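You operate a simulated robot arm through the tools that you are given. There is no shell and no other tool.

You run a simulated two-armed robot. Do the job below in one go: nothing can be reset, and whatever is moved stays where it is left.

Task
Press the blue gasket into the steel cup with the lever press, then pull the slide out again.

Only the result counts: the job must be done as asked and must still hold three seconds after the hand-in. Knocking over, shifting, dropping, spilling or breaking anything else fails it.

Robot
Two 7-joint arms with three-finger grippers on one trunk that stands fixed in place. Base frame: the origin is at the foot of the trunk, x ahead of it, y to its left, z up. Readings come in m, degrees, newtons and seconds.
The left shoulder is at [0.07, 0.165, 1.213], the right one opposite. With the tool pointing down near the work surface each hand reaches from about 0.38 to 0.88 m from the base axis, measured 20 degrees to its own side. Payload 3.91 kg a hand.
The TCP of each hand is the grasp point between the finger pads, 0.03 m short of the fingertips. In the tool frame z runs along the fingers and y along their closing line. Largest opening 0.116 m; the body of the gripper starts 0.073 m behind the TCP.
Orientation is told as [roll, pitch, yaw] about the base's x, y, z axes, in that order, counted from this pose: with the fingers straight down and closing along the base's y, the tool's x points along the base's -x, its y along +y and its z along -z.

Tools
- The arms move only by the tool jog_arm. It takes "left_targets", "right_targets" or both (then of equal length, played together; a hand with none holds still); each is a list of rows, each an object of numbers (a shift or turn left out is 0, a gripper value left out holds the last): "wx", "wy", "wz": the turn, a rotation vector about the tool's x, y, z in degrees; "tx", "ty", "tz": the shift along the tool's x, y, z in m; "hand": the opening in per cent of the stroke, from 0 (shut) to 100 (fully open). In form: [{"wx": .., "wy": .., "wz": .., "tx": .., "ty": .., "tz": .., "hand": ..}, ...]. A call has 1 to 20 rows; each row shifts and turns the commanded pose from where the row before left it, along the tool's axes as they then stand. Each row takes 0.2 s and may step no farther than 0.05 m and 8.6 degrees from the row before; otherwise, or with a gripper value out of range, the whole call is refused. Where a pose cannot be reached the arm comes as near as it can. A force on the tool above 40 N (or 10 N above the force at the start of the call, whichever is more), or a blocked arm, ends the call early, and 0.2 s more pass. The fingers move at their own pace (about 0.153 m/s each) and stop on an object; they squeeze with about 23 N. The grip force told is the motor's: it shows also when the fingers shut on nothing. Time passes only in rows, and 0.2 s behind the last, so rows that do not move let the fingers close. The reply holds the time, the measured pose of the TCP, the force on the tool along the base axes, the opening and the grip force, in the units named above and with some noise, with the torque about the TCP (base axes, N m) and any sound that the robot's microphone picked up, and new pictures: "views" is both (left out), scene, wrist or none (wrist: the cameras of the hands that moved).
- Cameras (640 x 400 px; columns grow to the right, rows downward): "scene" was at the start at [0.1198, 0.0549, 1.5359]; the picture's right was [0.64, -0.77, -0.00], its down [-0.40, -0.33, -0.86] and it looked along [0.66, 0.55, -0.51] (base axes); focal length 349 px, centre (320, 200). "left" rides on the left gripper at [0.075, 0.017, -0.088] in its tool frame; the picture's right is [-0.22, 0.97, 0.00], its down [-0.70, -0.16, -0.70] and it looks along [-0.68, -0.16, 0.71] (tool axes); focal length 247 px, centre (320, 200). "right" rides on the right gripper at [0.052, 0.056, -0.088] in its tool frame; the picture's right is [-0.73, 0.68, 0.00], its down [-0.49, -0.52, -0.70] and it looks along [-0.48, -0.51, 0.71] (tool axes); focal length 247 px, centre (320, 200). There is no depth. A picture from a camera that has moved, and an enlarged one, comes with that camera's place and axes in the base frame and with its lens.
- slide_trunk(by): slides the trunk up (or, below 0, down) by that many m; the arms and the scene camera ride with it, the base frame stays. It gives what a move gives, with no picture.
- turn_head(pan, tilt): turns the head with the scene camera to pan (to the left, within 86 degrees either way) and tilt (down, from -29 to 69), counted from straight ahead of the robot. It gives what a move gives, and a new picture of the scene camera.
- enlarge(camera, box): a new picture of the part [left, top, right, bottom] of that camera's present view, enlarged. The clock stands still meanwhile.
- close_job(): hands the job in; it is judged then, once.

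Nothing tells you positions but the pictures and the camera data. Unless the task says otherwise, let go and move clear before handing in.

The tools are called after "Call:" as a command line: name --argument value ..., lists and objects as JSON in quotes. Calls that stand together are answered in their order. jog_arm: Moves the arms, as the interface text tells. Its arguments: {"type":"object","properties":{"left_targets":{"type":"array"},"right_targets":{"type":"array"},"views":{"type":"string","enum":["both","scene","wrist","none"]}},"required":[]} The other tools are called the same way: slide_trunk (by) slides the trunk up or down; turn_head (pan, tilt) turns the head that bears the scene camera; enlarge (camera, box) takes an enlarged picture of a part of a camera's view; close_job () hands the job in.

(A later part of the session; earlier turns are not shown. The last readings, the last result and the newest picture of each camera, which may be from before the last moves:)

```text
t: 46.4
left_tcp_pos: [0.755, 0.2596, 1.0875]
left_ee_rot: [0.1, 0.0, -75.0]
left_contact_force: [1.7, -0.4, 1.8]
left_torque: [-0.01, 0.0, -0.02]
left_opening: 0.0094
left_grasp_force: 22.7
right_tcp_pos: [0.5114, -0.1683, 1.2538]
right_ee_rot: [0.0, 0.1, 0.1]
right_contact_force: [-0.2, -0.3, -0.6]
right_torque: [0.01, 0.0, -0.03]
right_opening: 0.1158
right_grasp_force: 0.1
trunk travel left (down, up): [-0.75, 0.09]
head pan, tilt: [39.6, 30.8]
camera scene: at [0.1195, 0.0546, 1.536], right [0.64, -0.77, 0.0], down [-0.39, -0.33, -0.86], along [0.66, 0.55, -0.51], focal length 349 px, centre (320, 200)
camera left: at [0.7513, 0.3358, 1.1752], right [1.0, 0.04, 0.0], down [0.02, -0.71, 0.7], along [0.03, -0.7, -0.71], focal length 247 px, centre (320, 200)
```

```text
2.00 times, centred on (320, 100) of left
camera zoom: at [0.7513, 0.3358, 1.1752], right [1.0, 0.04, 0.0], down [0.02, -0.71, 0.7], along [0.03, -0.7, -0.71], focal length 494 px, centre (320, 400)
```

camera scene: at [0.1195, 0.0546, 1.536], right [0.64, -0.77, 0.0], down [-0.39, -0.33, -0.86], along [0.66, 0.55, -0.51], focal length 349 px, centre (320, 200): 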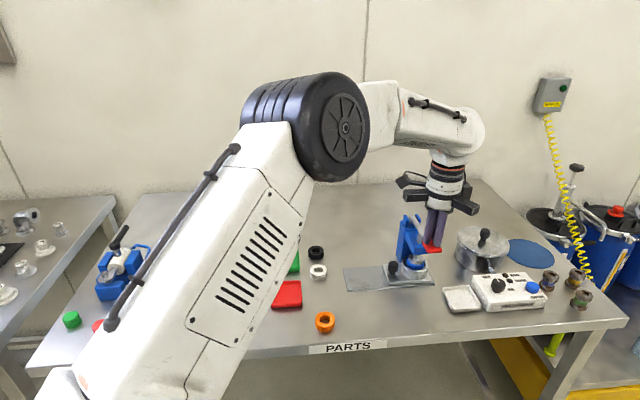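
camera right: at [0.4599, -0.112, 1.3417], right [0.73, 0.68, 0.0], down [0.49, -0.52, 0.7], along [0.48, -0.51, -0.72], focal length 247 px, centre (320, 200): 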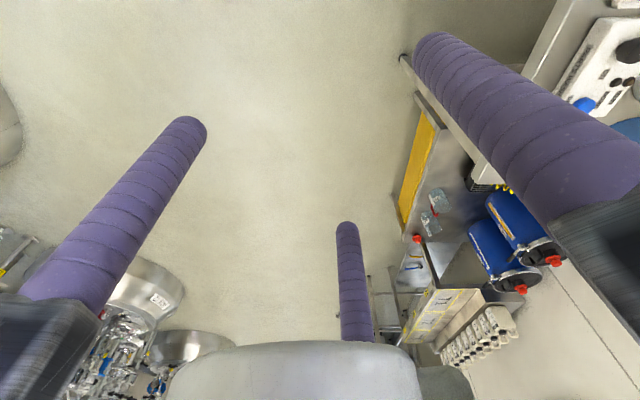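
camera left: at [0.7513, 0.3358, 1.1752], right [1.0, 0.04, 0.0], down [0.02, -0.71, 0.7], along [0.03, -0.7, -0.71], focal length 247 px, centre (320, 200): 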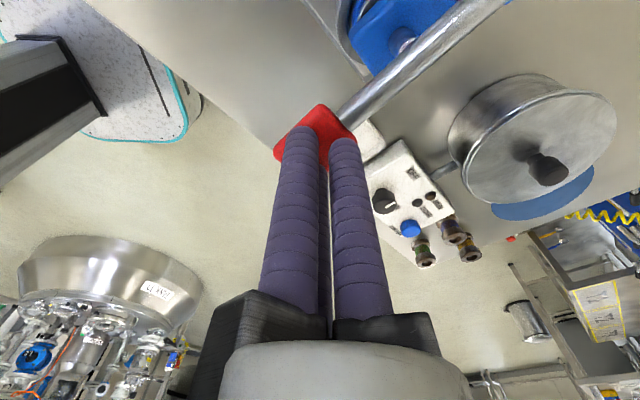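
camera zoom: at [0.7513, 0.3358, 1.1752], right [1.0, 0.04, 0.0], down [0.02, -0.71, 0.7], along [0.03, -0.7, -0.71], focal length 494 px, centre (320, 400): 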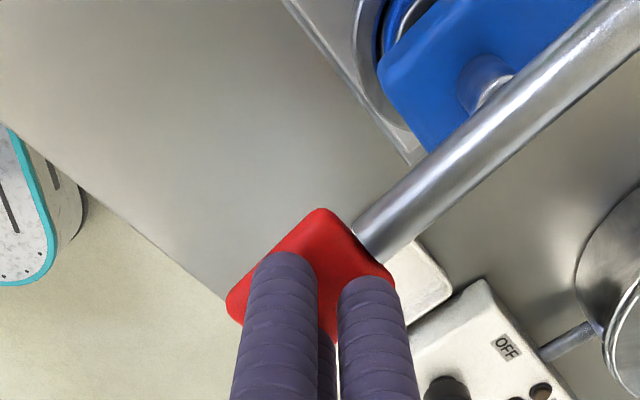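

The fingertips are on the handle and the lever is moving down easily. I'll keep pressing in small steps, drifting slightly towards the pivot to follow the arc.

Call:
jog_arm --left_targets '[{"tx": 0.0015, "ty": 0.0026, "tz": 0.004}, {"tx": 0.0015, "ty": 0.0026, "tz": 0.005}, {"tx": 0.0005, "ty": 0.0009, "tz": 0.006}, {"tx": 0.0005, "ty": 0.0009, "tz": 0.006}]' --views "both"

Call:
enlarge --camera "scene" --box '[360, 190, 470, 290]'

Call:
enlarge --camera "left" --box '[200, 0, 440, 200]'

```text
t: 47.4
left_tcp_pos: [0.7602, 0.265, 1.0658]
left_ee_rot: [0.0, 0.1, -75.0]
left_contact_force: [4.8, -2.7, 6.8]
left_torque: [-0.04, -0.2, -0.09]
left_opening: 0.0091
left_grasp_force: 45.3
right_tcp_pos: [0.5111, -0.1686, 1.2549]
right_ee_rot: [0.0, -0.1, 0.0]
right_contact_force: [-0.2, 0.1, 0.2]
right_torque: [0.02, 0.05, 0.0]
right_opening: 0.116
right_grasp_force: 0.0
trunk travel left (down, up): [-0.75, 0.09]
head pan, tilt: [39.6, 30.8]
camera scene: at [0.1193, 0.0536, 1.536], right [0.64, -0.77, 0.0], down [-0.39, -0.33, -0.86], along [0.66, 0.55, -0.51], focal length 349 px, centre (320, 200)
camera left: at [0.7563, 0.3407, 1.1548], right [1.0, 0.04, 0.0], down [0.02, -0.71, 0.7], along [0.03, -0.7, -0.72], focal length 247 px, centre (320, 200)
```

scene: 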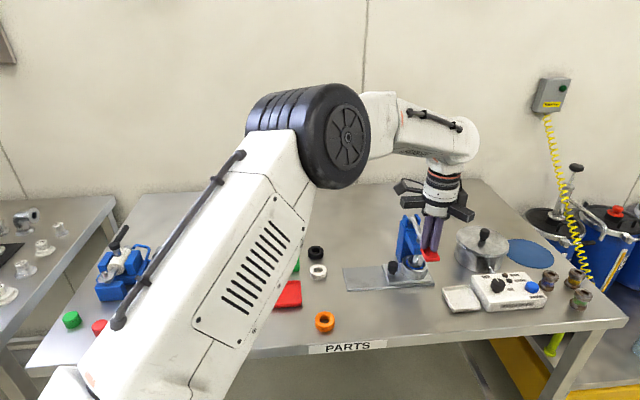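
left: 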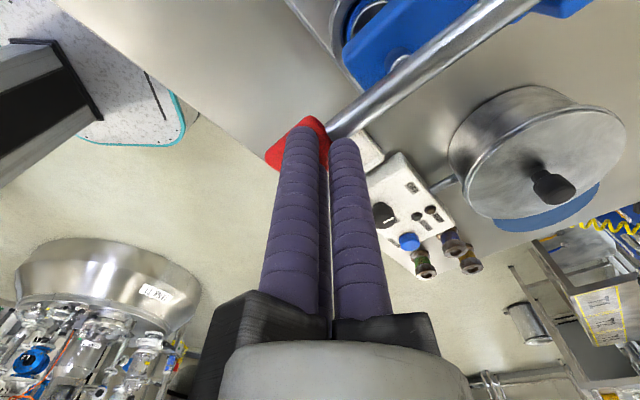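

```text
4.00 times, centred on (415, 240) of scene
camera zoom: at [0.1193, 0.0536, 1.536], right [0.64, -0.77, 0.0], down [-0.39, -0.33, -0.86], along [0.66, 0.55, -0.51], focal length 1396 px, centre (-60, 40)
```

zoom: 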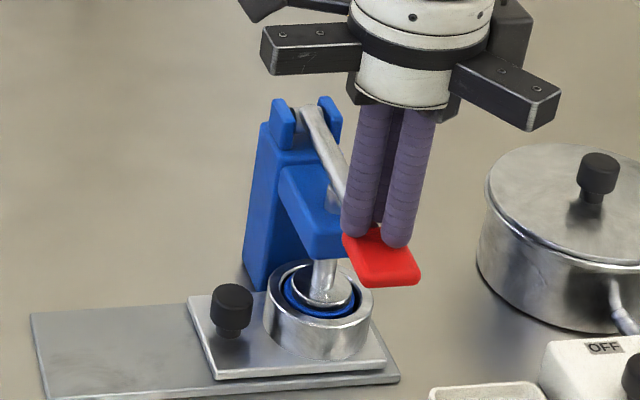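

```text
2.00 times, centred on (320, 100) of left
camera zoom: at [0.7563, 0.3407, 1.1548], right [1.0, 0.04, 0.0], down [0.02, -0.71, 0.7], along [0.03, -0.7, -0.72], focal length 494 px, centre (320, 400)
```

zoom: 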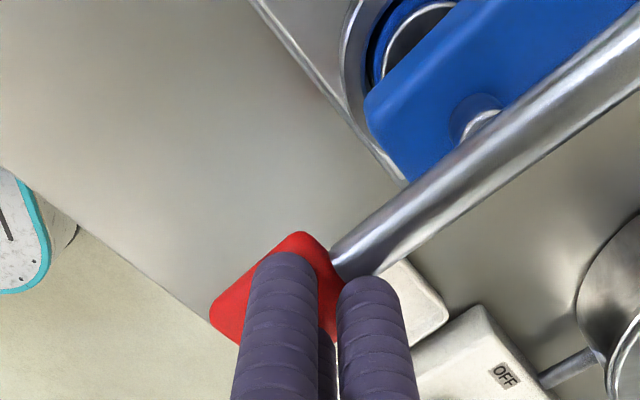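

The gasket is being pressed down; its top is now about flush with the rim, at 7 N. The tips have drifted too close to the lever rod, so I'll shift back towards the middle of the handle and keep pressing.

Call:
jog_arm --left_targets '[{"tx": -0.0015, "ty": -0.0026, "tz": -0.001}, {"tx": -0.002, "ty": -0.0034, "tz": 0.001}, {"tz": 0.005}, {"tz": 0.005}, {"tz": 0.005}]' --views "both"

Call:
enlarge --camera "scene" --box '[360, 190, 470, 290]'

Call:
enlarge --camera "left" --box '[200, 0, 440, 200]'

```text
t: 48.4
left_tcp_pos: [0.7559, 0.2611, 1.0667]
left_ee_rot: [0.9, -0.2, -75.0]
left_contact_force: [-9.0, -2.0, 20.4]
left_torque: [0.05, -0.01, 0.01]
left_opening: 0.009
left_grasp_force: 44.6
right_tcp_pos: [0.509, -0.1666, 1.2559]
right_ee_rot: [0.2, -0.1, 0.1]
right_contact_force: [-0.4, 0.1, 0.5]
right_torque: [-0.02, 0.04, -0.01]
right_opening: 0.116
right_grasp_force: 0.0
trunk travel left (down, up): [-0.75, 0.09]
head pan, tilt: [39.6, 30.8]
stopped in row 5 (left hand): the force on the tool passed its limit at 43 N (the readings are from after the stop); the commanded pose is now the measured one
camera scene: at [0.1164, 0.054, 1.5361], right [0.64, -0.77, 0.0], down [-0.39, -0.33, -0.86], along [0.66, 0.55, -0.51], focal length 349 px, centre (320, 200)
camera left: at [0.751, 0.338, 1.1544], right [1.0, 0.04, 0.02], down [0.01, -0.71, 0.7], along [0.04, -0.7, -0.71], focal length 247 px, centre (320, 200)
```

scene: 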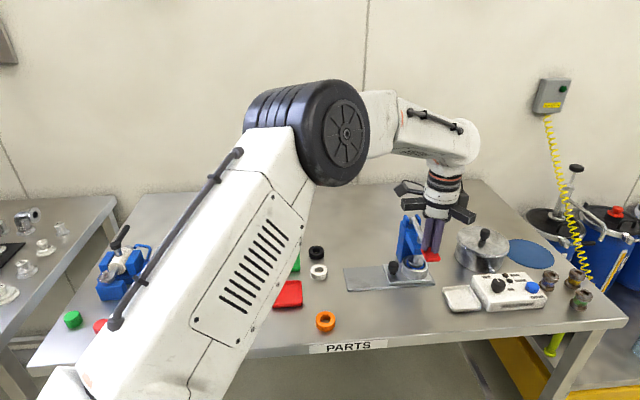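
left: 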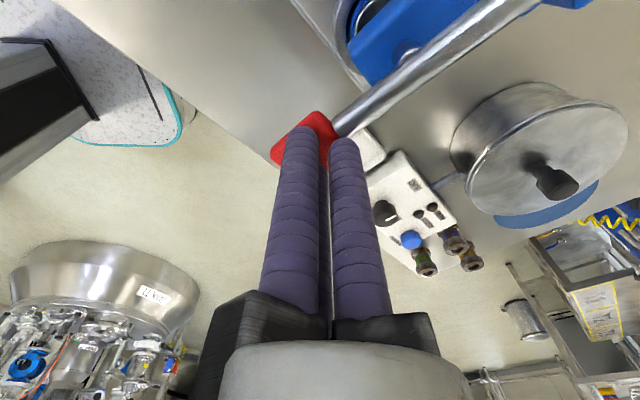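

```text
4.00 times, centred on (415, 240) of scene
camera zoom: at [0.1164, 0.054, 1.5361], right [0.64, -0.77, 0.0], down [-0.39, -0.33, -0.86], along [0.66, 0.55, -0.51], focal length 1396 px, centre (-60, 40)
```

zoom: 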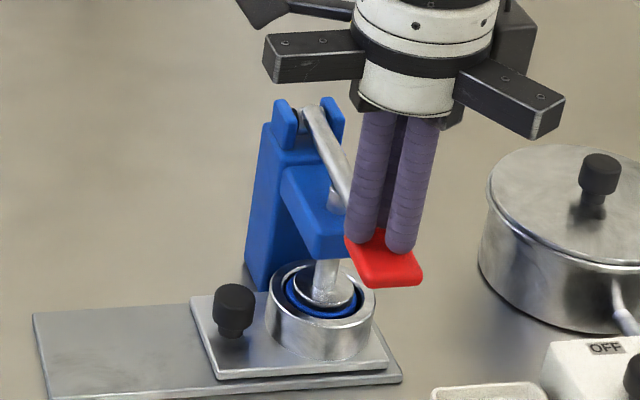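

```text
2.00 times, centred on (320, 100) of left
camera zoom: at [0.751, 0.338, 1.1544], right [1.0, 0.04, 0.02], down [0.01, -0.71, 0.7], along [0.04, -0.7, -0.71], focal length 494 px, centre (320, 400)
```

zoom: 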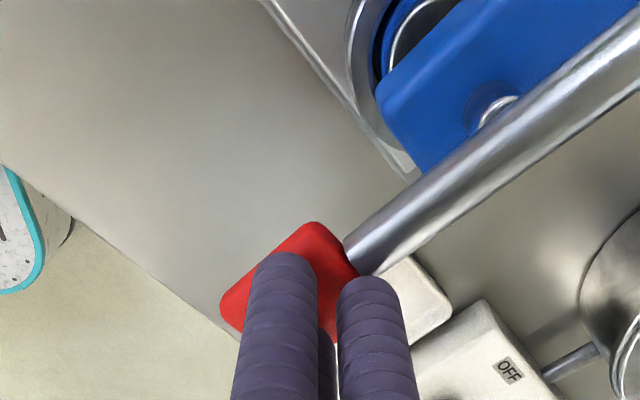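

The press resisted at 43 N. I'll look closely at how deep the gasket sits now.

Call:
enlarge --camera "scene" --box '[405, 245, 435, 285]'

Call:
enlarge --camera "scene" --box '[415, 210, 455, 265]'

Call:
enlarge --camera "left" --box '[340, 0, 440, 80]'

```text
10.00 times, centred on (420, 265) of scene
camera zoom: at [0.1164, 0.054, 1.5361], right [0.64, -0.77, 0.0], down [-0.39, -0.33, -0.86], along [0.66, 0.55, -0.51], focal length 3491 px, centre (-680, -450)
```

zoom: 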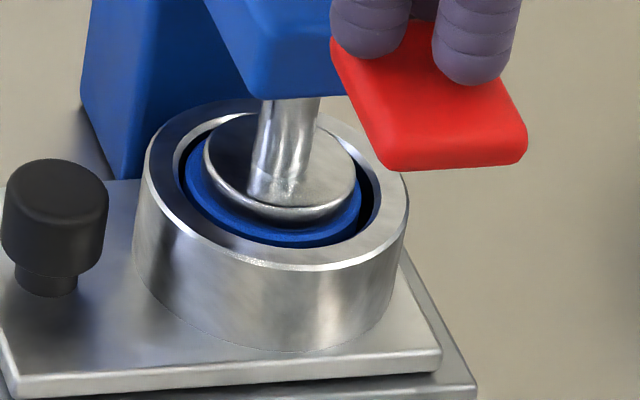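

```text
7.27 times, centred on (435, 238) of scene
camera zoom: at [0.1164, 0.054, 1.5361], right [0.64, -0.77, 0.0], down [-0.39, -0.33, -0.86], along [0.66, 0.55, -0.51], focal length 2539 px, centre (-516, -73)
```

zoom: 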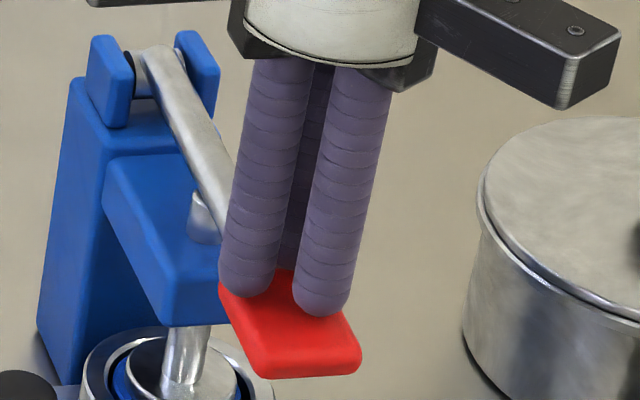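

```text
5.00 times, centred on (390, 40) of left
camera zoom: at [0.751, 0.338, 1.1544], right [1.0, 0.04, 0.02], down [0.01, -0.71, 0.7], along [0.04, -0.7, -0.71], focal length 1235 px, centre (-30, 1000)
```

zoom: 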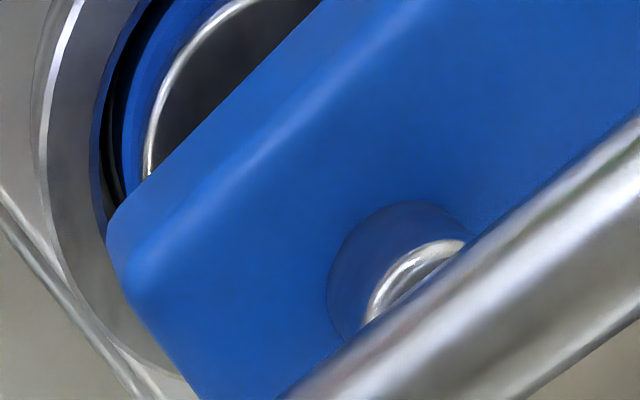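

I need to see more exactly whether the gasket is all the way down, so I'll zoom tighter.

Call:
enlarge --camera "scene" --box '[408, 250, 432, 275]'

```text
16.00 times, centred on (420, 262) of scene
camera zoom: at [0.1164, 0.054, 1.5361], right [0.64, -0.77, 0.0], down [-0.39, -0.33, -0.86], along [0.66, 0.55, -0.51], focal length 5586 px, centre (-1280, -800)
```

zoom: 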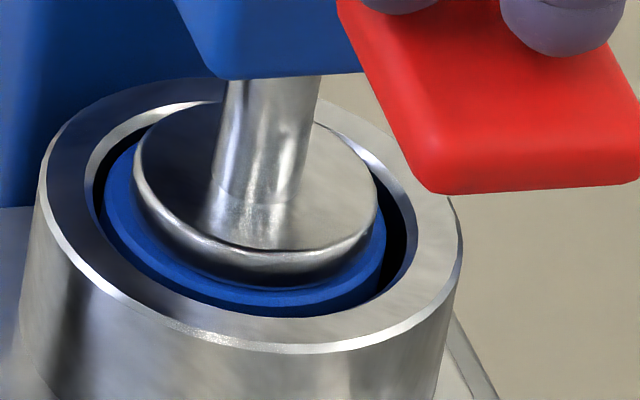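

The gasket has gone down a good deal but its chamfer still seems slightly proud of the rim. I'll press further in very small steps and watch the force against travel.

Call:
jog_arm --left_targets '[{"tz": 0.001}, {"tz": 0.001}, {"tz": 0.001}]' --views "scene"

Call:
enlarge --camera "scene" --box '[408, 250, 432, 275]'

```text
t: 49.2
left_tcp_pos: [0.7545, 0.2611, 1.0656]
left_ee_rot: [1.1, -0.2, -74.9]
left_contact_force: [-0.6, 1.0, 35.6]
left_torque: [0.2, -0.47, 0.02]
left_opening: 0.009
left_grasp_force: 45.5
right_tcp_pos: [0.5059, -0.1684, 1.2565]
right_ee_rot: [0.2, -0.2, -0.1]
right_contact_force: [0.3, -0.5, -0.4]
right_torque: [-0.01, 0.0, 0.0]
right_opening: 0.1161
right_grasp_force: 0.1
trunk travel left (down, up): [-0.75, 0.09]
head pan, tilt: [39.6, 30.8]
camera scene: at [0.1142, 0.0531, 1.5367], right [0.64, -0.77, 0.0], down [-0.39, -0.33, -0.86], along [0.66, 0.55, -0.51], focal length 349 px, centre (320, 200)
```

scene: 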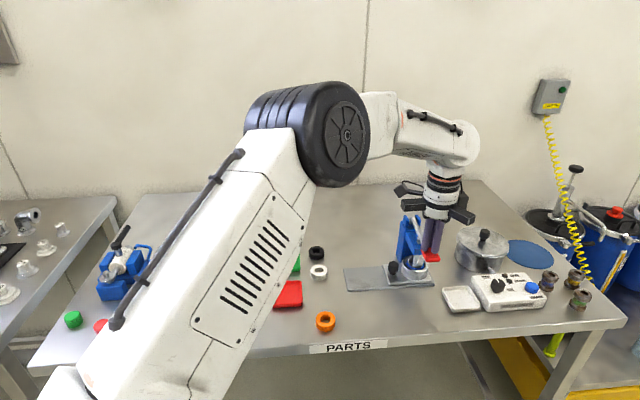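

```text
16.00 times, centred on (420, 262) of scene
camera zoom: at [0.1142, 0.0531, 1.5367], right [0.64, -0.77, 0.0], down [-0.39, -0.33, -0.86], along [0.66, 0.55, -0.51], focal length 5586 px, centre (-1280, -800)
```

zoom: 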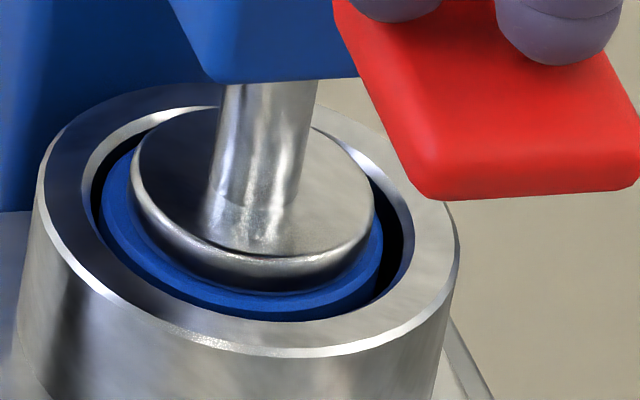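

From 20 to 36 N the gasket and lever did not move, so this is a solid stop. I'll ease off slowly and see whether the lever returns and the gasket stays down.

Call:
jog_arm --left_targets '[{"tz": -0.004}, {"tz": -0.006}, {"tz": -0.01}, {"tz": -0.01}]' --views "both"

Call:
enlarge --camera "scene" --box '[390, 200, 450, 290]'

Call:
enlarge --camera "scene" --box '[408, 250, 432, 275]'

```text
t: 50.2
left_tcp_pos: [0.7568, 0.2617, 1.0876]
left_ee_rot: [0.4, -0.1, -75.1]
left_contact_force: [-0.1, -0.1, 1.5]
left_torque: [-0.02, -0.01, -0.02]
left_opening: 0.0087
left_grasp_force: 45.2
right_tcp_pos: [0.5115, -0.168, 1.2558]
right_ee_rot: [0.0, 0.0, 0.0]
right_contact_force: [-0.3, 0.5, 0.4]
right_torque: [-0.01, -0.01, 0.01]
right_opening: 0.1161
right_grasp_force: 0.1
trunk travel left (down, up): [-0.75, 0.09]
head pan, tilt: [39.6, 30.8]
camera scene: at [0.1189, 0.0545, 1.5359], right [0.64, -0.77, 0.0], down [-0.39, -0.33, -0.86], along [0.66, 0.55, -0.51], focal length 349 px, centre (320, 200)
camera left: at [0.7526, 0.3384, 1.176], right [1.0, 0.04, 0.01], down [0.02, -0.71, 0.7], along [0.03, -0.7, -0.71], focal length 247 px, centre (320, 200)
```

scene: 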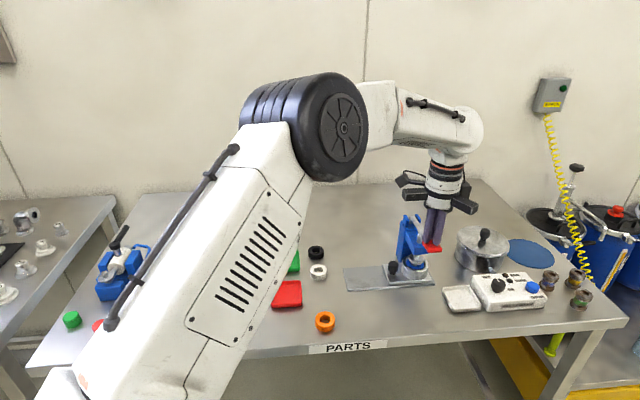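
left: 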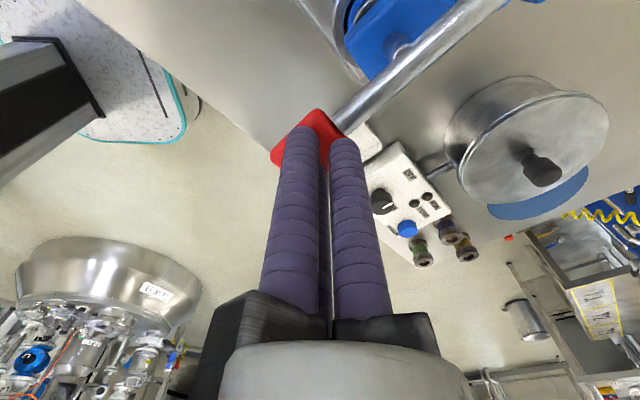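

```text
4.44 times, centred on (420, 245) of scene
camera zoom: at [0.1189, 0.0545, 1.5359], right [0.64, -0.77, 0.0], down [-0.39, -0.33, -0.86], along [0.66, 0.55, -0.51], focal length 1552 px, centre (-124, 0)
```

zoom: 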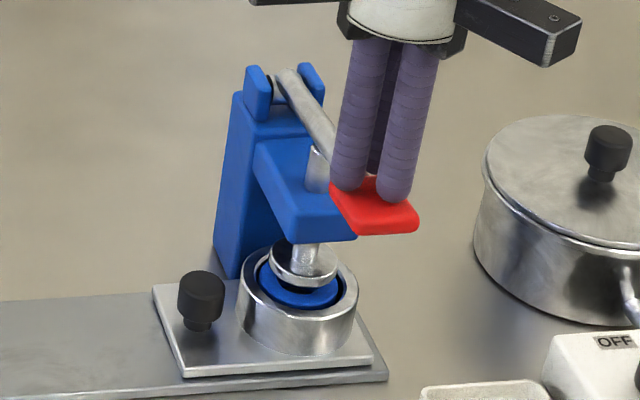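

```text
16.00 times, centred on (420, 262) of scene
camera zoom: at [0.1189, 0.0545, 1.5359], right [0.64, -0.77, 0.0], down [-0.39, -0.33, -0.86], along [0.66, 0.55, -0.51], focal length 5586 px, centre (-1280, -800)
```

zoom: 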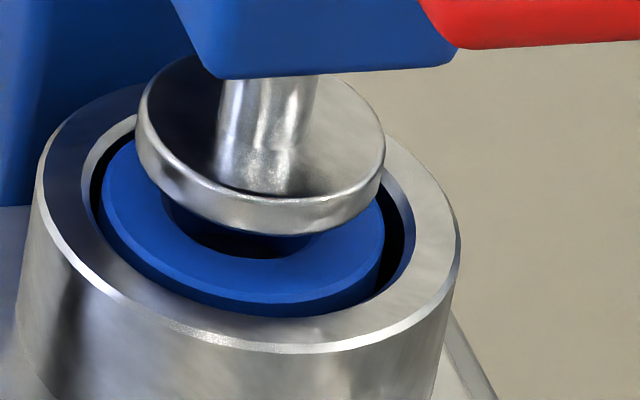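

The lever springs back up with my fingers while the gasket stays down, now flush with the cup rim. I'll raise the hand clear and return to the knob side.

Call:
jog_arm --left_targets '[{"tz": -0.02}, {"tz": -0.025}, {"tz": -0.03}, {"tx": 0.0426}, {"tx": 0.0426}, {"tx": 0.0426}]' --views "both"

Call:
enlarge --camera "scene" --box '[380, 200, 450, 290]'

Call:
enlarge --camera "left" --box '[300, 60, 480, 220]'

```text
t: 51.6
left_tcp_pos: [0.7211, 0.3851, 1.1633]
left_ee_rot: [0.7, -0.2, -75.0]
left_contact_force: [-0.3, -0.5, -0.9]
left_torque: [0.0, 0.02, 0.01]
left_opening: 0.0093
left_grasp_force: 44.6
right_tcp_pos: [0.5107, -0.1653, 1.2555]
right_ee_rot: [0.0, 0.0, 0.0]
right_contact_force: [1.0, 0.9, 0.8]
right_torque: [0.02, -0.05, 0.01]
right_opening: 0.1161
right_grasp_force: 0.0
trunk travel left (down, up): [-0.75, 0.09]
head pan, tilt: [39.6, 30.8]
camera scene: at [0.1194, 0.0561, 1.5359], right [0.64, -0.77, 0.0], down [-0.39, -0.33, -0.86], along [0.66, 0.55, -0.51], focal length 349 px, centre (320, 200)
camera left: at [0.7176, 0.4613, 1.2508], right [1.0, 0.03, 0.01], down [0.02, -0.71, 0.7], along [0.03, -0.7, -0.71], focal length 247 px, centre (320, 200)
```

scene: 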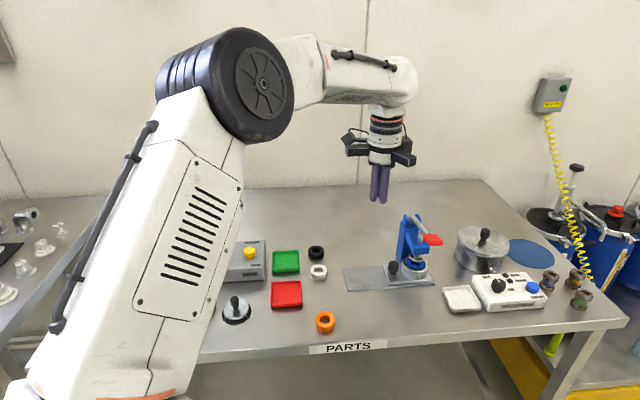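
left: 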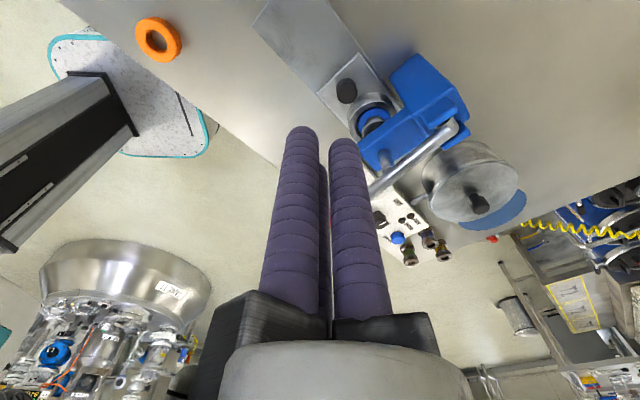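

```text
4.44 times, centred on (415, 245) of scene
camera zoom: at [0.1194, 0.0561, 1.5359], right [0.64, -0.77, 0.0], down [-0.39, -0.33, -0.86], along [0.66, 0.55, -0.51], focal length 1552 px, centre (-102, 0)
```

zoom: 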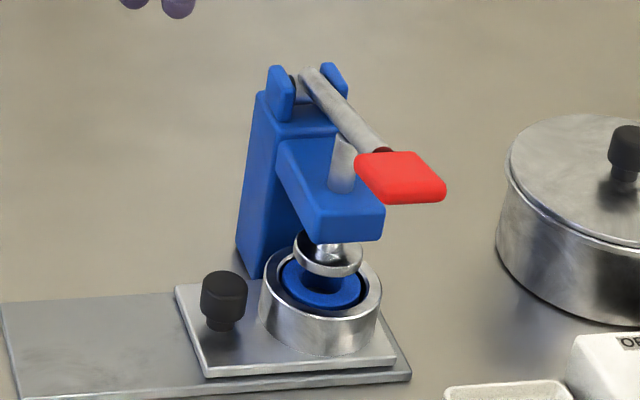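

```text
2.50 times, centred on (390, 140) of left
camera zoom: at [0.7176, 0.4613, 1.2508], right [1.0, 0.03, 0.01], down [0.02, -0.71, 0.7], along [0.03, -0.7, -0.71], focal length 617 px, centre (145, 350)
```

zoom: 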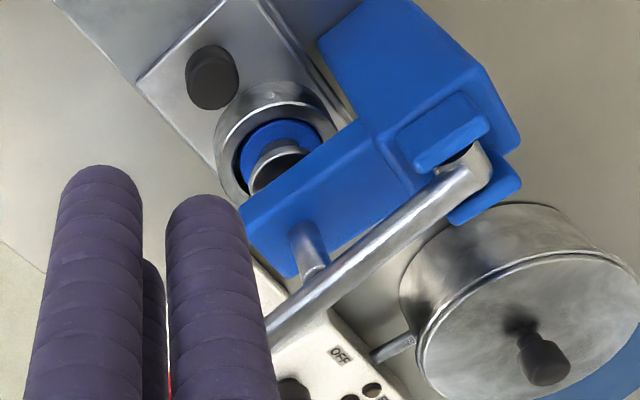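

The lever and ram are back up by themselves and the gasket stays flush in the cup. I'll now tilt the hand, open it part way and go to the knob approach line for the last pull.

Call:
jog_arm --left_targets '[{"wx": -3.27, "wy": -6.0, "hand": 40}, {"wx": -3.27, "wy": -6.0}, {"wx": -3.27, "wy": -6.0}, {"tx": 0.0074, "ty": -0.0053, "tz": 0.0311}, {"tx": 0.0074, "ty": -0.0053, "tz": 0.0311}, {"tx": 0.0074, "ty": -0.0053, "tz": 0.0311}]' --views "both"

Call:
enlarge --camera "left" --box '[220, 0, 440, 200]'

Call:
enlarge --camera "scene" --box '[340, 180, 450, 290]'

```text
t: 53.0
left_tcp_pos: [0.7259, 0.3811, 1.0662]
left_ee_rot: [10.8, -18.0, -76.8]
left_contact_force: [0.5, -0.6, -0.4]
left_torque: [0.0, 0.0, 0.0]
left_opening: 0.0465
left_grasp_force: 0.1
right_tcp_pos: [0.5118, -0.1662, 1.2537]
right_ee_rot: [0.0, 0.0, 0.0]
right_contact_force: [-0.1, 0.1, -0.6]
right_torque: [-0.03, 0.01, 0.02]
right_opening: 0.116
right_grasp_force: 0.1
trunk travel left (down, up): [-0.75, 0.09]
head pan, tilt: [39.6, 30.8]
camera scene: at [0.1206, 0.0557, 1.5359], right [0.64, -0.77, 0.0], down [-0.4, -0.33, -0.86], along [0.66, 0.55, -0.51], focal length 349 px, centre (320, 200)
camera left: at [0.7028, 0.4769, 1.128], right [0.97, 0.07, 0.24], down [-0.18, -0.51, 0.84], along [0.18, -0.86, -0.48], focal length 247 px, centre (320, 200)
```

scene: 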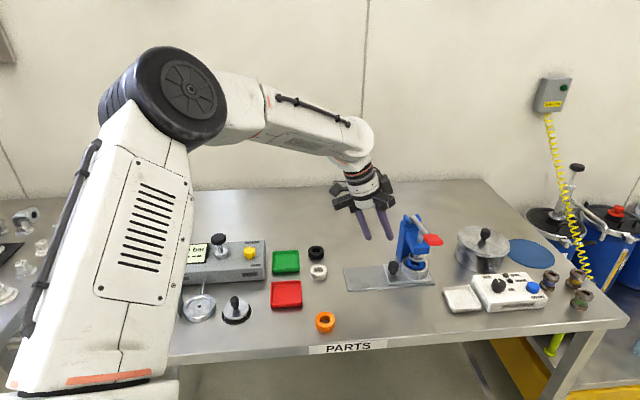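
left: 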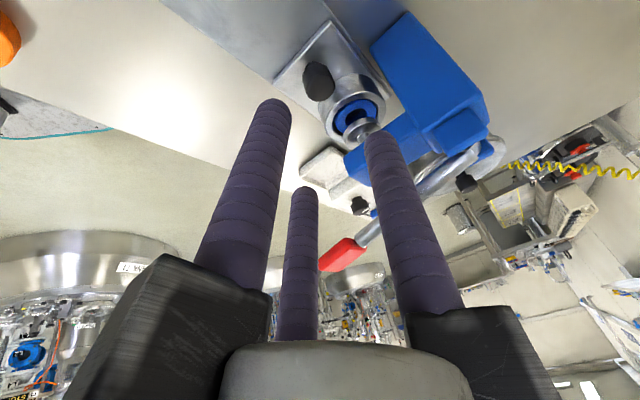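

```text
2.00 times, centred on (330, 100) of left
camera zoom: at [0.7028, 0.4769, 1.128], right [0.97, 0.07, 0.24], down [-0.18, -0.51, 0.84], along [0.18, -0.86, -0.48], focal length 494 px, centre (300, 400)
```

zoom: 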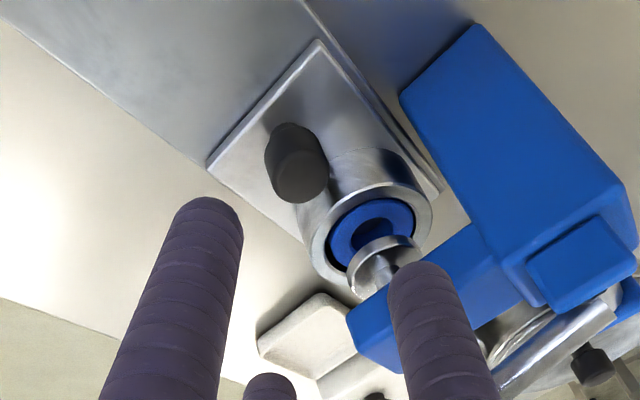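

```text
3.64 times, centred on (395, 235) of scene
camera zoom: at [0.1206, 0.0557, 1.5359], right [0.64, -0.77, 0.0], down [-0.4, -0.33, -0.86], along [0.66, 0.55, -0.51], focal length 1270 px, centre (47, 73)
```

zoom: 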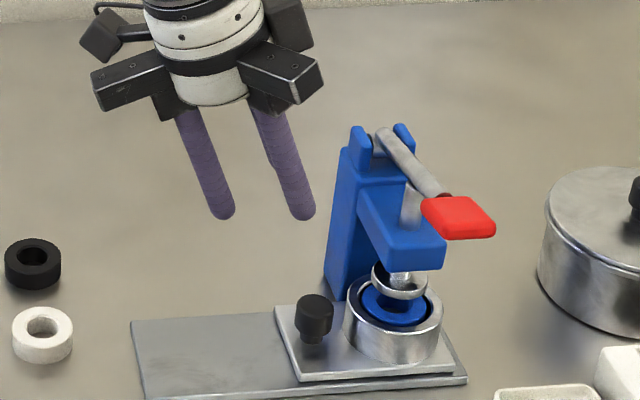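

The knob lies in the same place in the wrist view as at the last good grasp. I'll advance with a 2 mm sideways correction and close on it.

Call:
jog_arm --left_targets '[{"tx": 0.0001, "ty": -0.0012, "tz": 0.035}, {"tx": 0.0001, "ty": -0.0012, "tz": 0.035}, {"tz": 0.025}, {"tz": 0.015}, {"tz": 0.009}]' --views "both"

Call:
enlarge --camera "left" --box '[220, 0, 440, 200]'

Call:
enlarge --camera "scene" --box '[350, 210, 450, 295]'

```text
t: 54.2
left_tcp_pos: [0.7544, 0.3488, 0.9535]
left_ee_rot: [10.8, -17.9, -76.8]
left_contact_force: [0.1, -0.1, 0.6]
left_torque: [0.02, 0.01, -0.01]
left_opening: 0.0464
left_grasp_force: 0.0
right_tcp_pos: [0.5108, -0.1669, 1.2554]
right_ee_rot: [-0.1, 0.0, 0.0]
right_contact_force: [-0.5, -0.4, -0.2]
right_torque: [-0.02, 0.0, -0.01]
right_opening: 0.1159
right_grasp_force: 0.2
trunk travel left (down, up): [-0.75, 0.09]
head pan, tilt: [39.6, 30.8]
camera scene: at [0.1201, 0.055, 1.5359], right [0.64, -0.77, 0.0], down [-0.4, -0.33, -0.86], along [0.66, 0.55, -0.51], focal length 349 px, centre (320, 200)
camera left: at [0.7318, 0.4452, 1.0156], right [0.97, 0.07, 0.24], down [-0.18, -0.51, 0.84], along [0.18, -0.86, -0.48], focal length 247 px, centre (320, 200)
```

scene: 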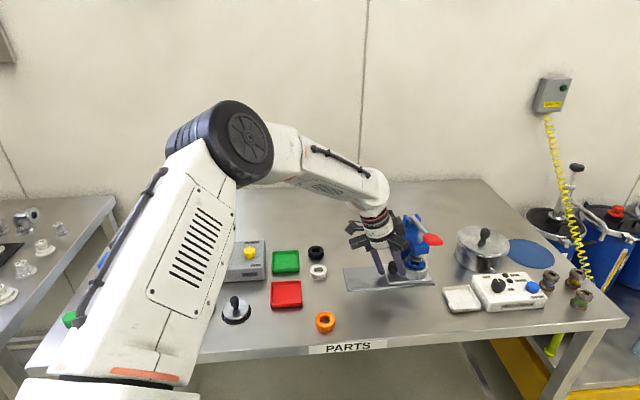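
left: 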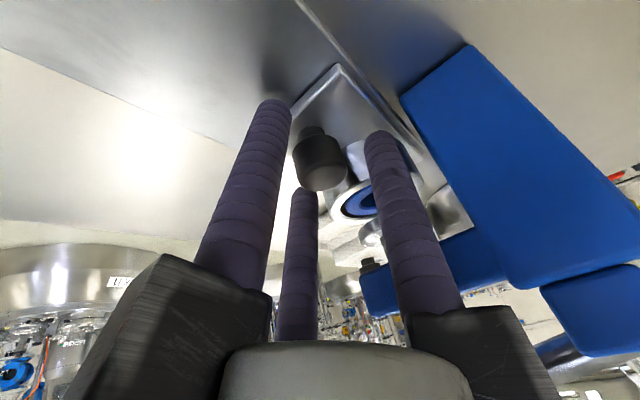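

```text
2.00 times, centred on (330, 100) of left
camera zoom: at [0.7318, 0.4452, 1.0156], right [0.97, 0.07, 0.24], down [-0.18, -0.51, 0.84], along [0.18, -0.86, -0.48], focal length 494 px, centre (300, 400)
```

zoom: 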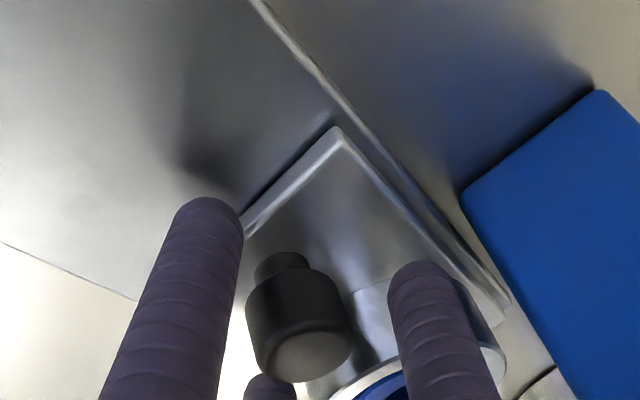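

```text
4.71 times, centred on (400, 252) of scene
camera zoom: at [0.1201, 0.055, 1.5359], right [0.64, -0.77, 0.0], down [-0.4, -0.33, -0.86], along [0.66, 0.55, -0.51], focal length 1643 px, centre (-56, -47)
```

zoom: 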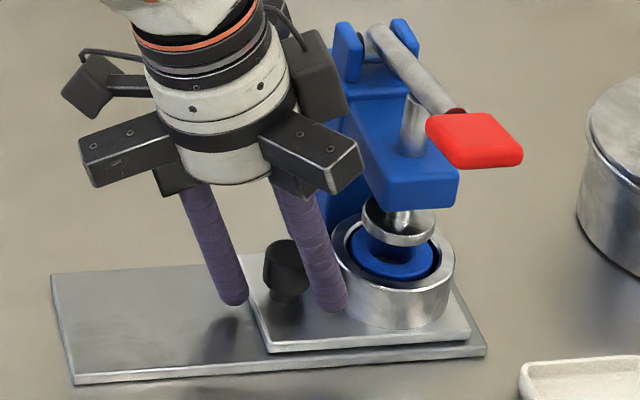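

The knob is between the fingers again. I'll close, then pull the slide out slowly.

Call:
jog_arm --left_targets '[{"hand": 0}, {"hand": 0}, {"hand": 0}, {"hand": 0}, {"tx": 0.00407, "ty": -0.00235, "tz": -0.00171}, {"tx": 0.00814, "ty": -0.0047, "tz": -0.00342}, {"tx": 0.00814, "ty": -0.0047, "tz": -0.00342}]' --views "scene"

Call:
enlarge --camera "scene" --box '[350, 210, 450, 295]'

```text
t: 55.8
left_tcp_pos: [0.736, 0.3675, 0.9539]
left_ee_rot: [10.6, -18.0, -76.7]
left_contact_force: [-0.9, 0.9, -6.8]
left_torque: [-0.48, -0.09, -0.1]
left_opening: 0.0277
left_grasp_force: 44.8
right_tcp_pos: [0.5114, -0.1668, 1.256]
right_ee_rot: [0.1, 0.1, 0.0]
right_contact_force: [-0.2, 0.6, 0.3]
right_torque: [-0.01, -0.02, 0.0]
right_opening: 0.1161
right_grasp_force: 0.1
trunk travel left (down, up): [-0.75, 0.09]
head pan, tilt: [39.6, 30.8]
camera scene: at [0.1208, 0.0556, 1.5357], right [0.64, -0.77, 0.0], down [-0.4, -0.33, -0.86], along [0.66, 0.55, -0.51], focal length 349 px, centre (320, 200)
```

scene: 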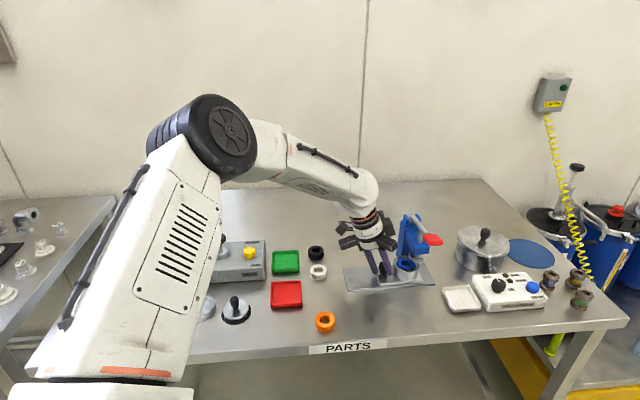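

```text
4.71 times, centred on (400, 252) of scene
camera zoom: at [0.1208, 0.0556, 1.5357], right [0.64, -0.77, 0.0], down [-0.4, -0.33, -0.86], along [0.66, 0.55, -0.51], focal length 1643 px, centre (-56, -47)
```

zoom: 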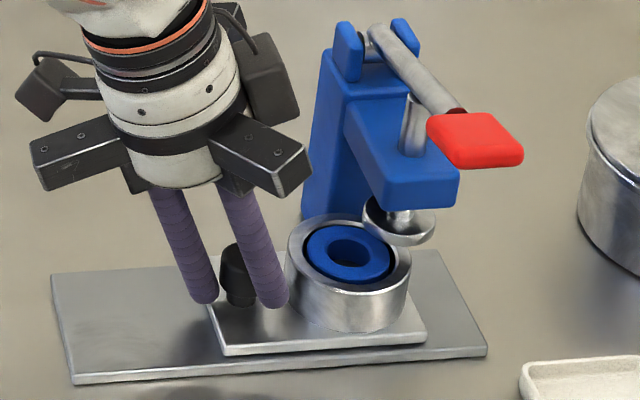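

The slide is coming out with the gasket in the cup. I'll continue to the outer stop.

Call:
jog_arm --left_targets '[{"tx": 0.01221, "ty": -0.00705, "tz": -0.00513}, {"tx": 0.01221, "ty": -0.00705, "tz": -0.00513}, {"tx": 0.01221, "ty": -0.00705, "tz": -0.00513}, {"tx": 0.01221, "ty": -0.00705, "tz": -0.00513}, {"tx": 0.00651, "ty": -0.00376, "tz": -0.00274}, {"tx": 0.00407, "ty": -0.00235, "tz": -0.00171}]' --views "scene"

Call:
enlarge --camera "scene" --box '[340, 220, 440, 300]'

Call:
enlarge --camera "scene" --box '[360, 248, 392, 278]'

```text
t: 57.2
left_tcp_pos: [0.6849, 0.4179, 0.9531]
left_ee_rot: [10.8, -17.9, -76.7]
left_contact_force: [0.7, 1.9, -1.9]
left_torque: [0.59, 0.85, -0.01]
left_opening: 0.028
left_grasp_force: 44.8
right_tcp_pos: [0.5109, -0.1667, 1.2542]
right_ee_rot: [-0.1, 0.0, 0.0]
right_contact_force: [-0.4, 0.5, -0.3]
right_torque: [-0.03, 0.02, 0.02]
right_opening: 0.1163
right_grasp_force: 0.0
trunk travel left (down, up): [-0.75, 0.09]
head pan, tilt: [39.6, 30.8]
camera scene: at [0.1202, 0.0555, 1.536], right [0.64, -0.77, 0.0], down [-0.4, -0.33, -0.86], along [0.66, 0.55, -0.51], focal length 349 px, centre (320, 200)
```

scene: 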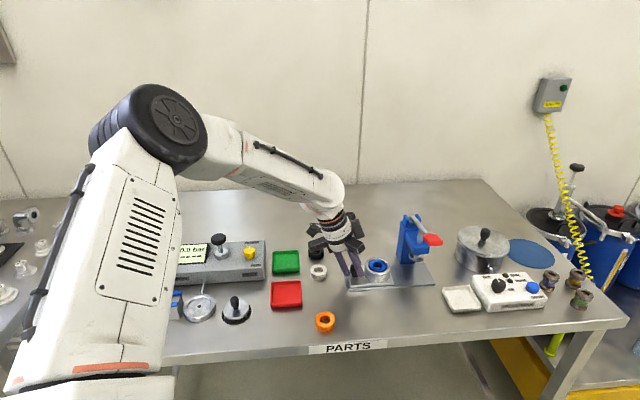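

```text
5.00 times, centred on (390, 260) of scene
camera zoom: at [0.1202, 0.0555, 1.536], right [0.64, -0.77, 0.0], down [-0.4, -0.33, -0.86], along [0.66, 0.55, -0.51], focal length 1746 px, centre (-30, -100)
```

zoom: 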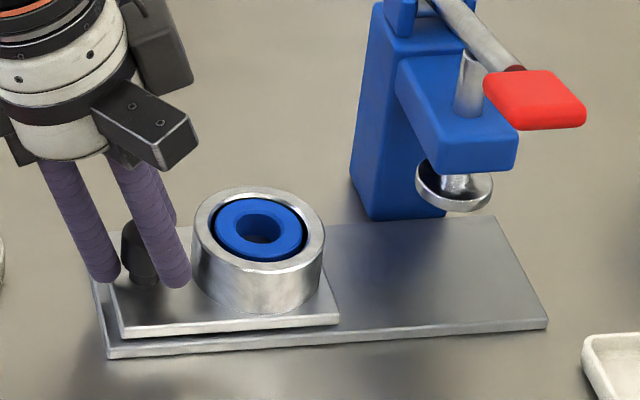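

```text
13.33 times, centred on (376, 263) of scene
camera zoom: at [0.1202, 0.0555, 1.536], right [0.64, -0.77, 0.0], down [-0.4, -0.33, -0.86], along [0.66, 0.55, -0.51], focal length 4655 px, centre (-427, -640)
```

zoom: 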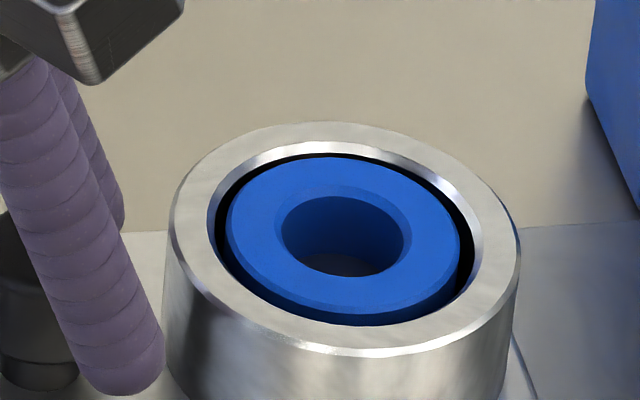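

The gasket sits level and flush with the rim all round. I'll pull the last few millimetres to the outer stop.

Call:
jog_arm --left_targets '[{"tx": 0.00244, "ty": -0.00141, "tz": -0.00103}, {"tx": 0.00244, "ty": -0.00141, "tz": -0.00103}, {"tx": 0.00163, "ty": -0.00094, "tz": -0.00068}]' --views "scene"

Call:
enlarge --camera "scene" --box '[340, 220, 440, 300]'

```text
t: 58.0
left_tcp_pos: [0.6822, 0.4218, 0.9533]
left_ee_rot: [10.8, -18.2, -76.8]
left_contact_force: [10.8, -6.2, -0.1]
left_torque: [-0.13, 0.21, -0.01]
left_opening: 0.0281
left_grasp_force: 45.1
right_tcp_pos: [0.5127, -0.1685, 1.2529]
right_ee_rot: [0.1, 0.1, -0.2]
right_contact_force: [0.1, -0.5, 0.3]
right_torque: [-0.02, 0.0, -0.02]
right_opening: 0.116
right_grasp_force: 0.1
trunk travel left (down, up): [-0.75, 0.09]
head pan, tilt: [39.6, 30.8]
camera scene: at [0.122, 0.0535, 1.5358], right [0.64, -0.77, 0.0], down [-0.4, -0.33, -0.86], along [0.66, 0.55, -0.51], focal length 349 px, centre (320, 200)
```

scene: 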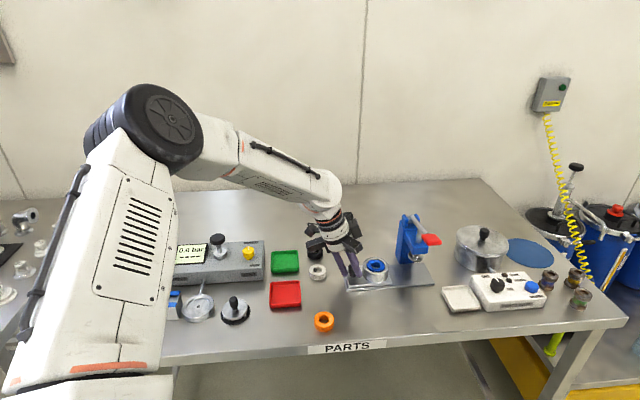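

```text
5.00 times, centred on (390, 260) of scene
camera zoom: at [0.122, 0.0535, 1.5358], right [0.64, -0.77, 0.0], down [-0.4, -0.33, -0.86], along [0.66, 0.55, -0.51], focal length 1746 px, centre (-30, -100)
```

zoom: 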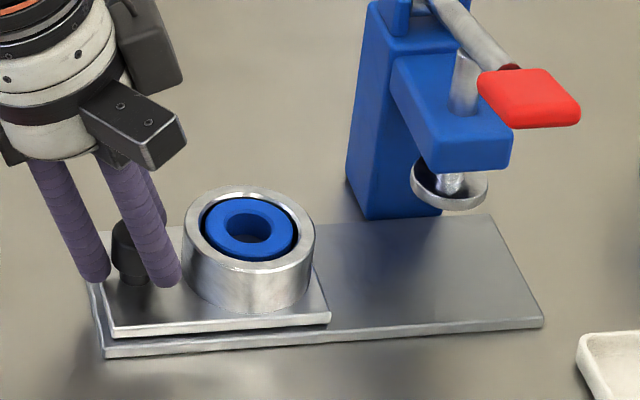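

The slide is at its outer stop (12 N). I'll relax that pull, open the fingers and back the hand away along its axis.

Call:
jog_arm --left_targets '[{"tx": -0.00163, "ty": 0.00094, "tz": 0.00068}, {"hand": 40}, {"hand": 40}, {"hand": 40}, {"tz": -0.015}, {"tz": -0.03}, {"tz": -0.04}, {"tz": -0.045}, {"tz": -0.045}]' --views "both"

Call:
enlarge --camera "scene" --box '[340, 200, 450, 300]'

Call:
enlarge --camera "left" --box '[240, 0, 440, 160]'

Call:
enlarge --camera "scene" --box '[120, 220, 340, 350]'

```text
t: 60.0
left_tcp_pos: [0.6364, 0.4634, 1.1179]
left_ee_rot: [10.9, -18.0, -76.8]
left_contact_force: [-0.2, 0.9, 0.4]
left_torque: [0.0, 0.0, -0.01]
left_opening: 0.0466
left_grasp_force: 0.0
right_tcp_pos: [0.5099, -0.167, 1.2551]
right_ee_rot: [0.0, 0.0, 0.0]
right_contact_force: [1.1, 0.4, 0.2]
right_torque: [0.03, -0.03, -0.01]
right_opening: 0.1161
right_grasp_force: 0.0
trunk travel left (down, up): [-0.75, 0.09]
head pan, tilt: [39.6, 30.8]
camera scene: at [0.1179, 0.0542, 1.536], right [0.64, -0.77, 0.0], down [-0.39, -0.33, -0.86], along [0.66, 0.55, -0.51], focal length 349 px, centre (320, 200)
camera left: at [0.6136, 0.5594, 1.1799], right [0.97, 0.07, 0.24], down [-0.18, -0.51, 0.84], along [0.18, -0.86, -0.48], focal length 247 px, centre (320, 200)
```

scene: 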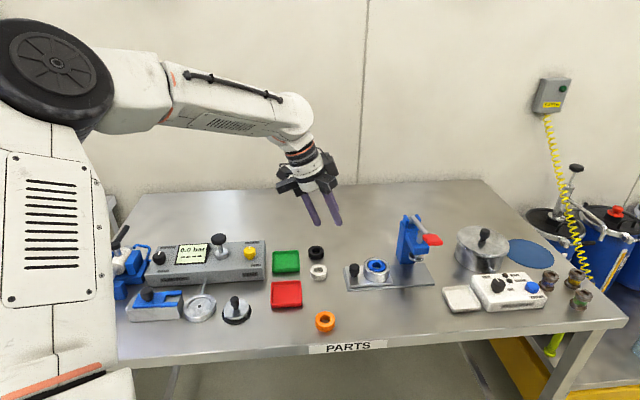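
left: 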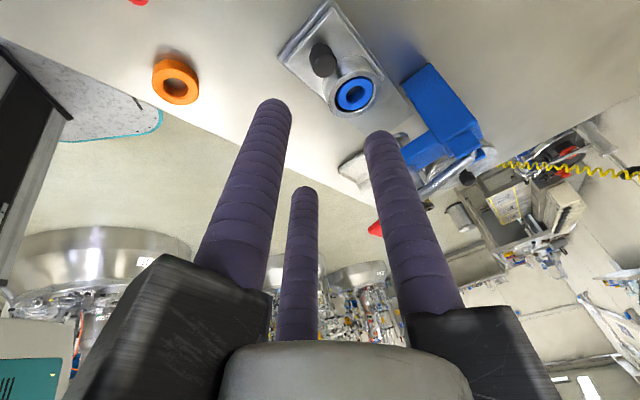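

```text
4.00 times, centred on (395, 250) of scene
camera zoom: at [0.1179, 0.0542, 1.536], right [0.64, -0.77, 0.0], down [-0.39, -0.33, -0.86], along [0.66, 0.55, -0.51], focal length 1396 px, centre (20, 0)
```

zoom: 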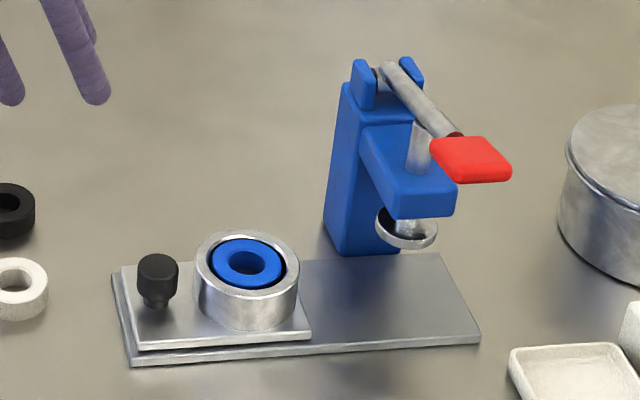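

```text
2.50 times, centred on (340, 80) of left
camera zoom: at [0.6136, 0.5594, 1.1799], right [0.97, 0.07, 0.24], down [-0.18, -0.51, 0.84], along [0.18, -0.86, -0.48], focal length 617 px, centre (270, 500)
```

zoom: 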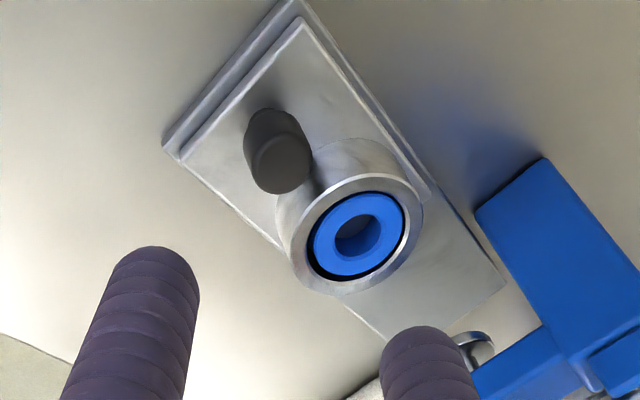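

```text
2.91 times, centred on (230, 285) of scene
camera zoom: at [0.1179, 0.0542, 1.536], right [0.64, -0.77, 0.0], down [-0.39, -0.33, -0.86], along [0.66, 0.55, -0.51], focal length 1016 px, centre (582, -47)
```

zoom: 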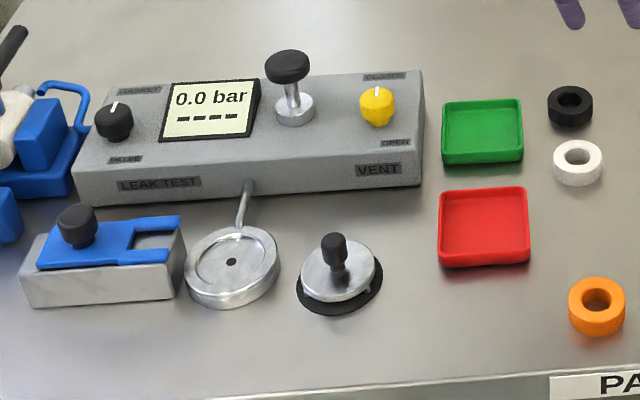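

The gasket is seated flush in the cup, the slide is fully out, the lever is back up, and everything else stands where it was. I'll move the hand further clear and do a last check.

Call:
jog_arm --left_targets '[{"tz": -0.04}, {"tz": -0.04}, {}, {}]' --views "scene"

Call:
enlarge --camera "scene" --box '[360, 248, 392, 278]'

```text
t: 61.0
left_tcp_pos: [0.6155, 0.4864, 1.1914]
left_ee_rot: [10.7, -18.1, -76.8]
left_contact_force: [0.2, 0.1, 0.3]
left_torque: [0.0, 0.01, 0.02]
left_opening: 0.0463
left_grasp_force: 0.1
right_tcp_pos: [0.5111, -0.168, 1.2536]
right_ee_rot: [-0.1, 0.1, -0.1]
right_contact_force: [-0.3, -0.7, -0.4]
right_torque: [0.03, 0.0, 0.0]
right_opening: 0.1157
right_grasp_force: 0.0
trunk travel left (down, up): [-0.75, 0.09]
head pan, tilt: [39.6, 30.8]
camera scene: at [0.1195, 0.055, 1.5359], right [0.64, -0.77, 0.0], down [-0.39, -0.33, -0.86], along [0.66, 0.55, -0.51], focal length 349 px, centre (320, 200)
```

scene: 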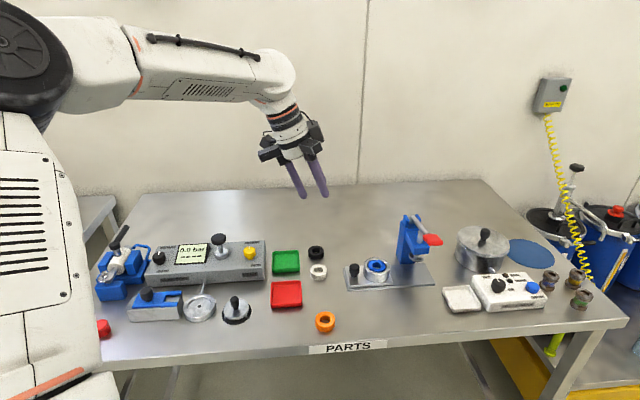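

```text
13.33 times, centred on (376, 263) of scene
camera zoom: at [0.1195, 0.055, 1.5359], right [0.64, -0.77, 0.0], down [-0.39, -0.33, -0.86], along [0.66, 0.55, -0.51], focal length 4655 px, centre (-427, -640)
```

zoom: 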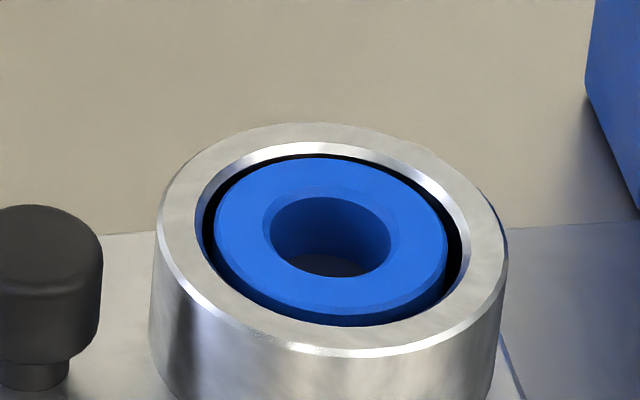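

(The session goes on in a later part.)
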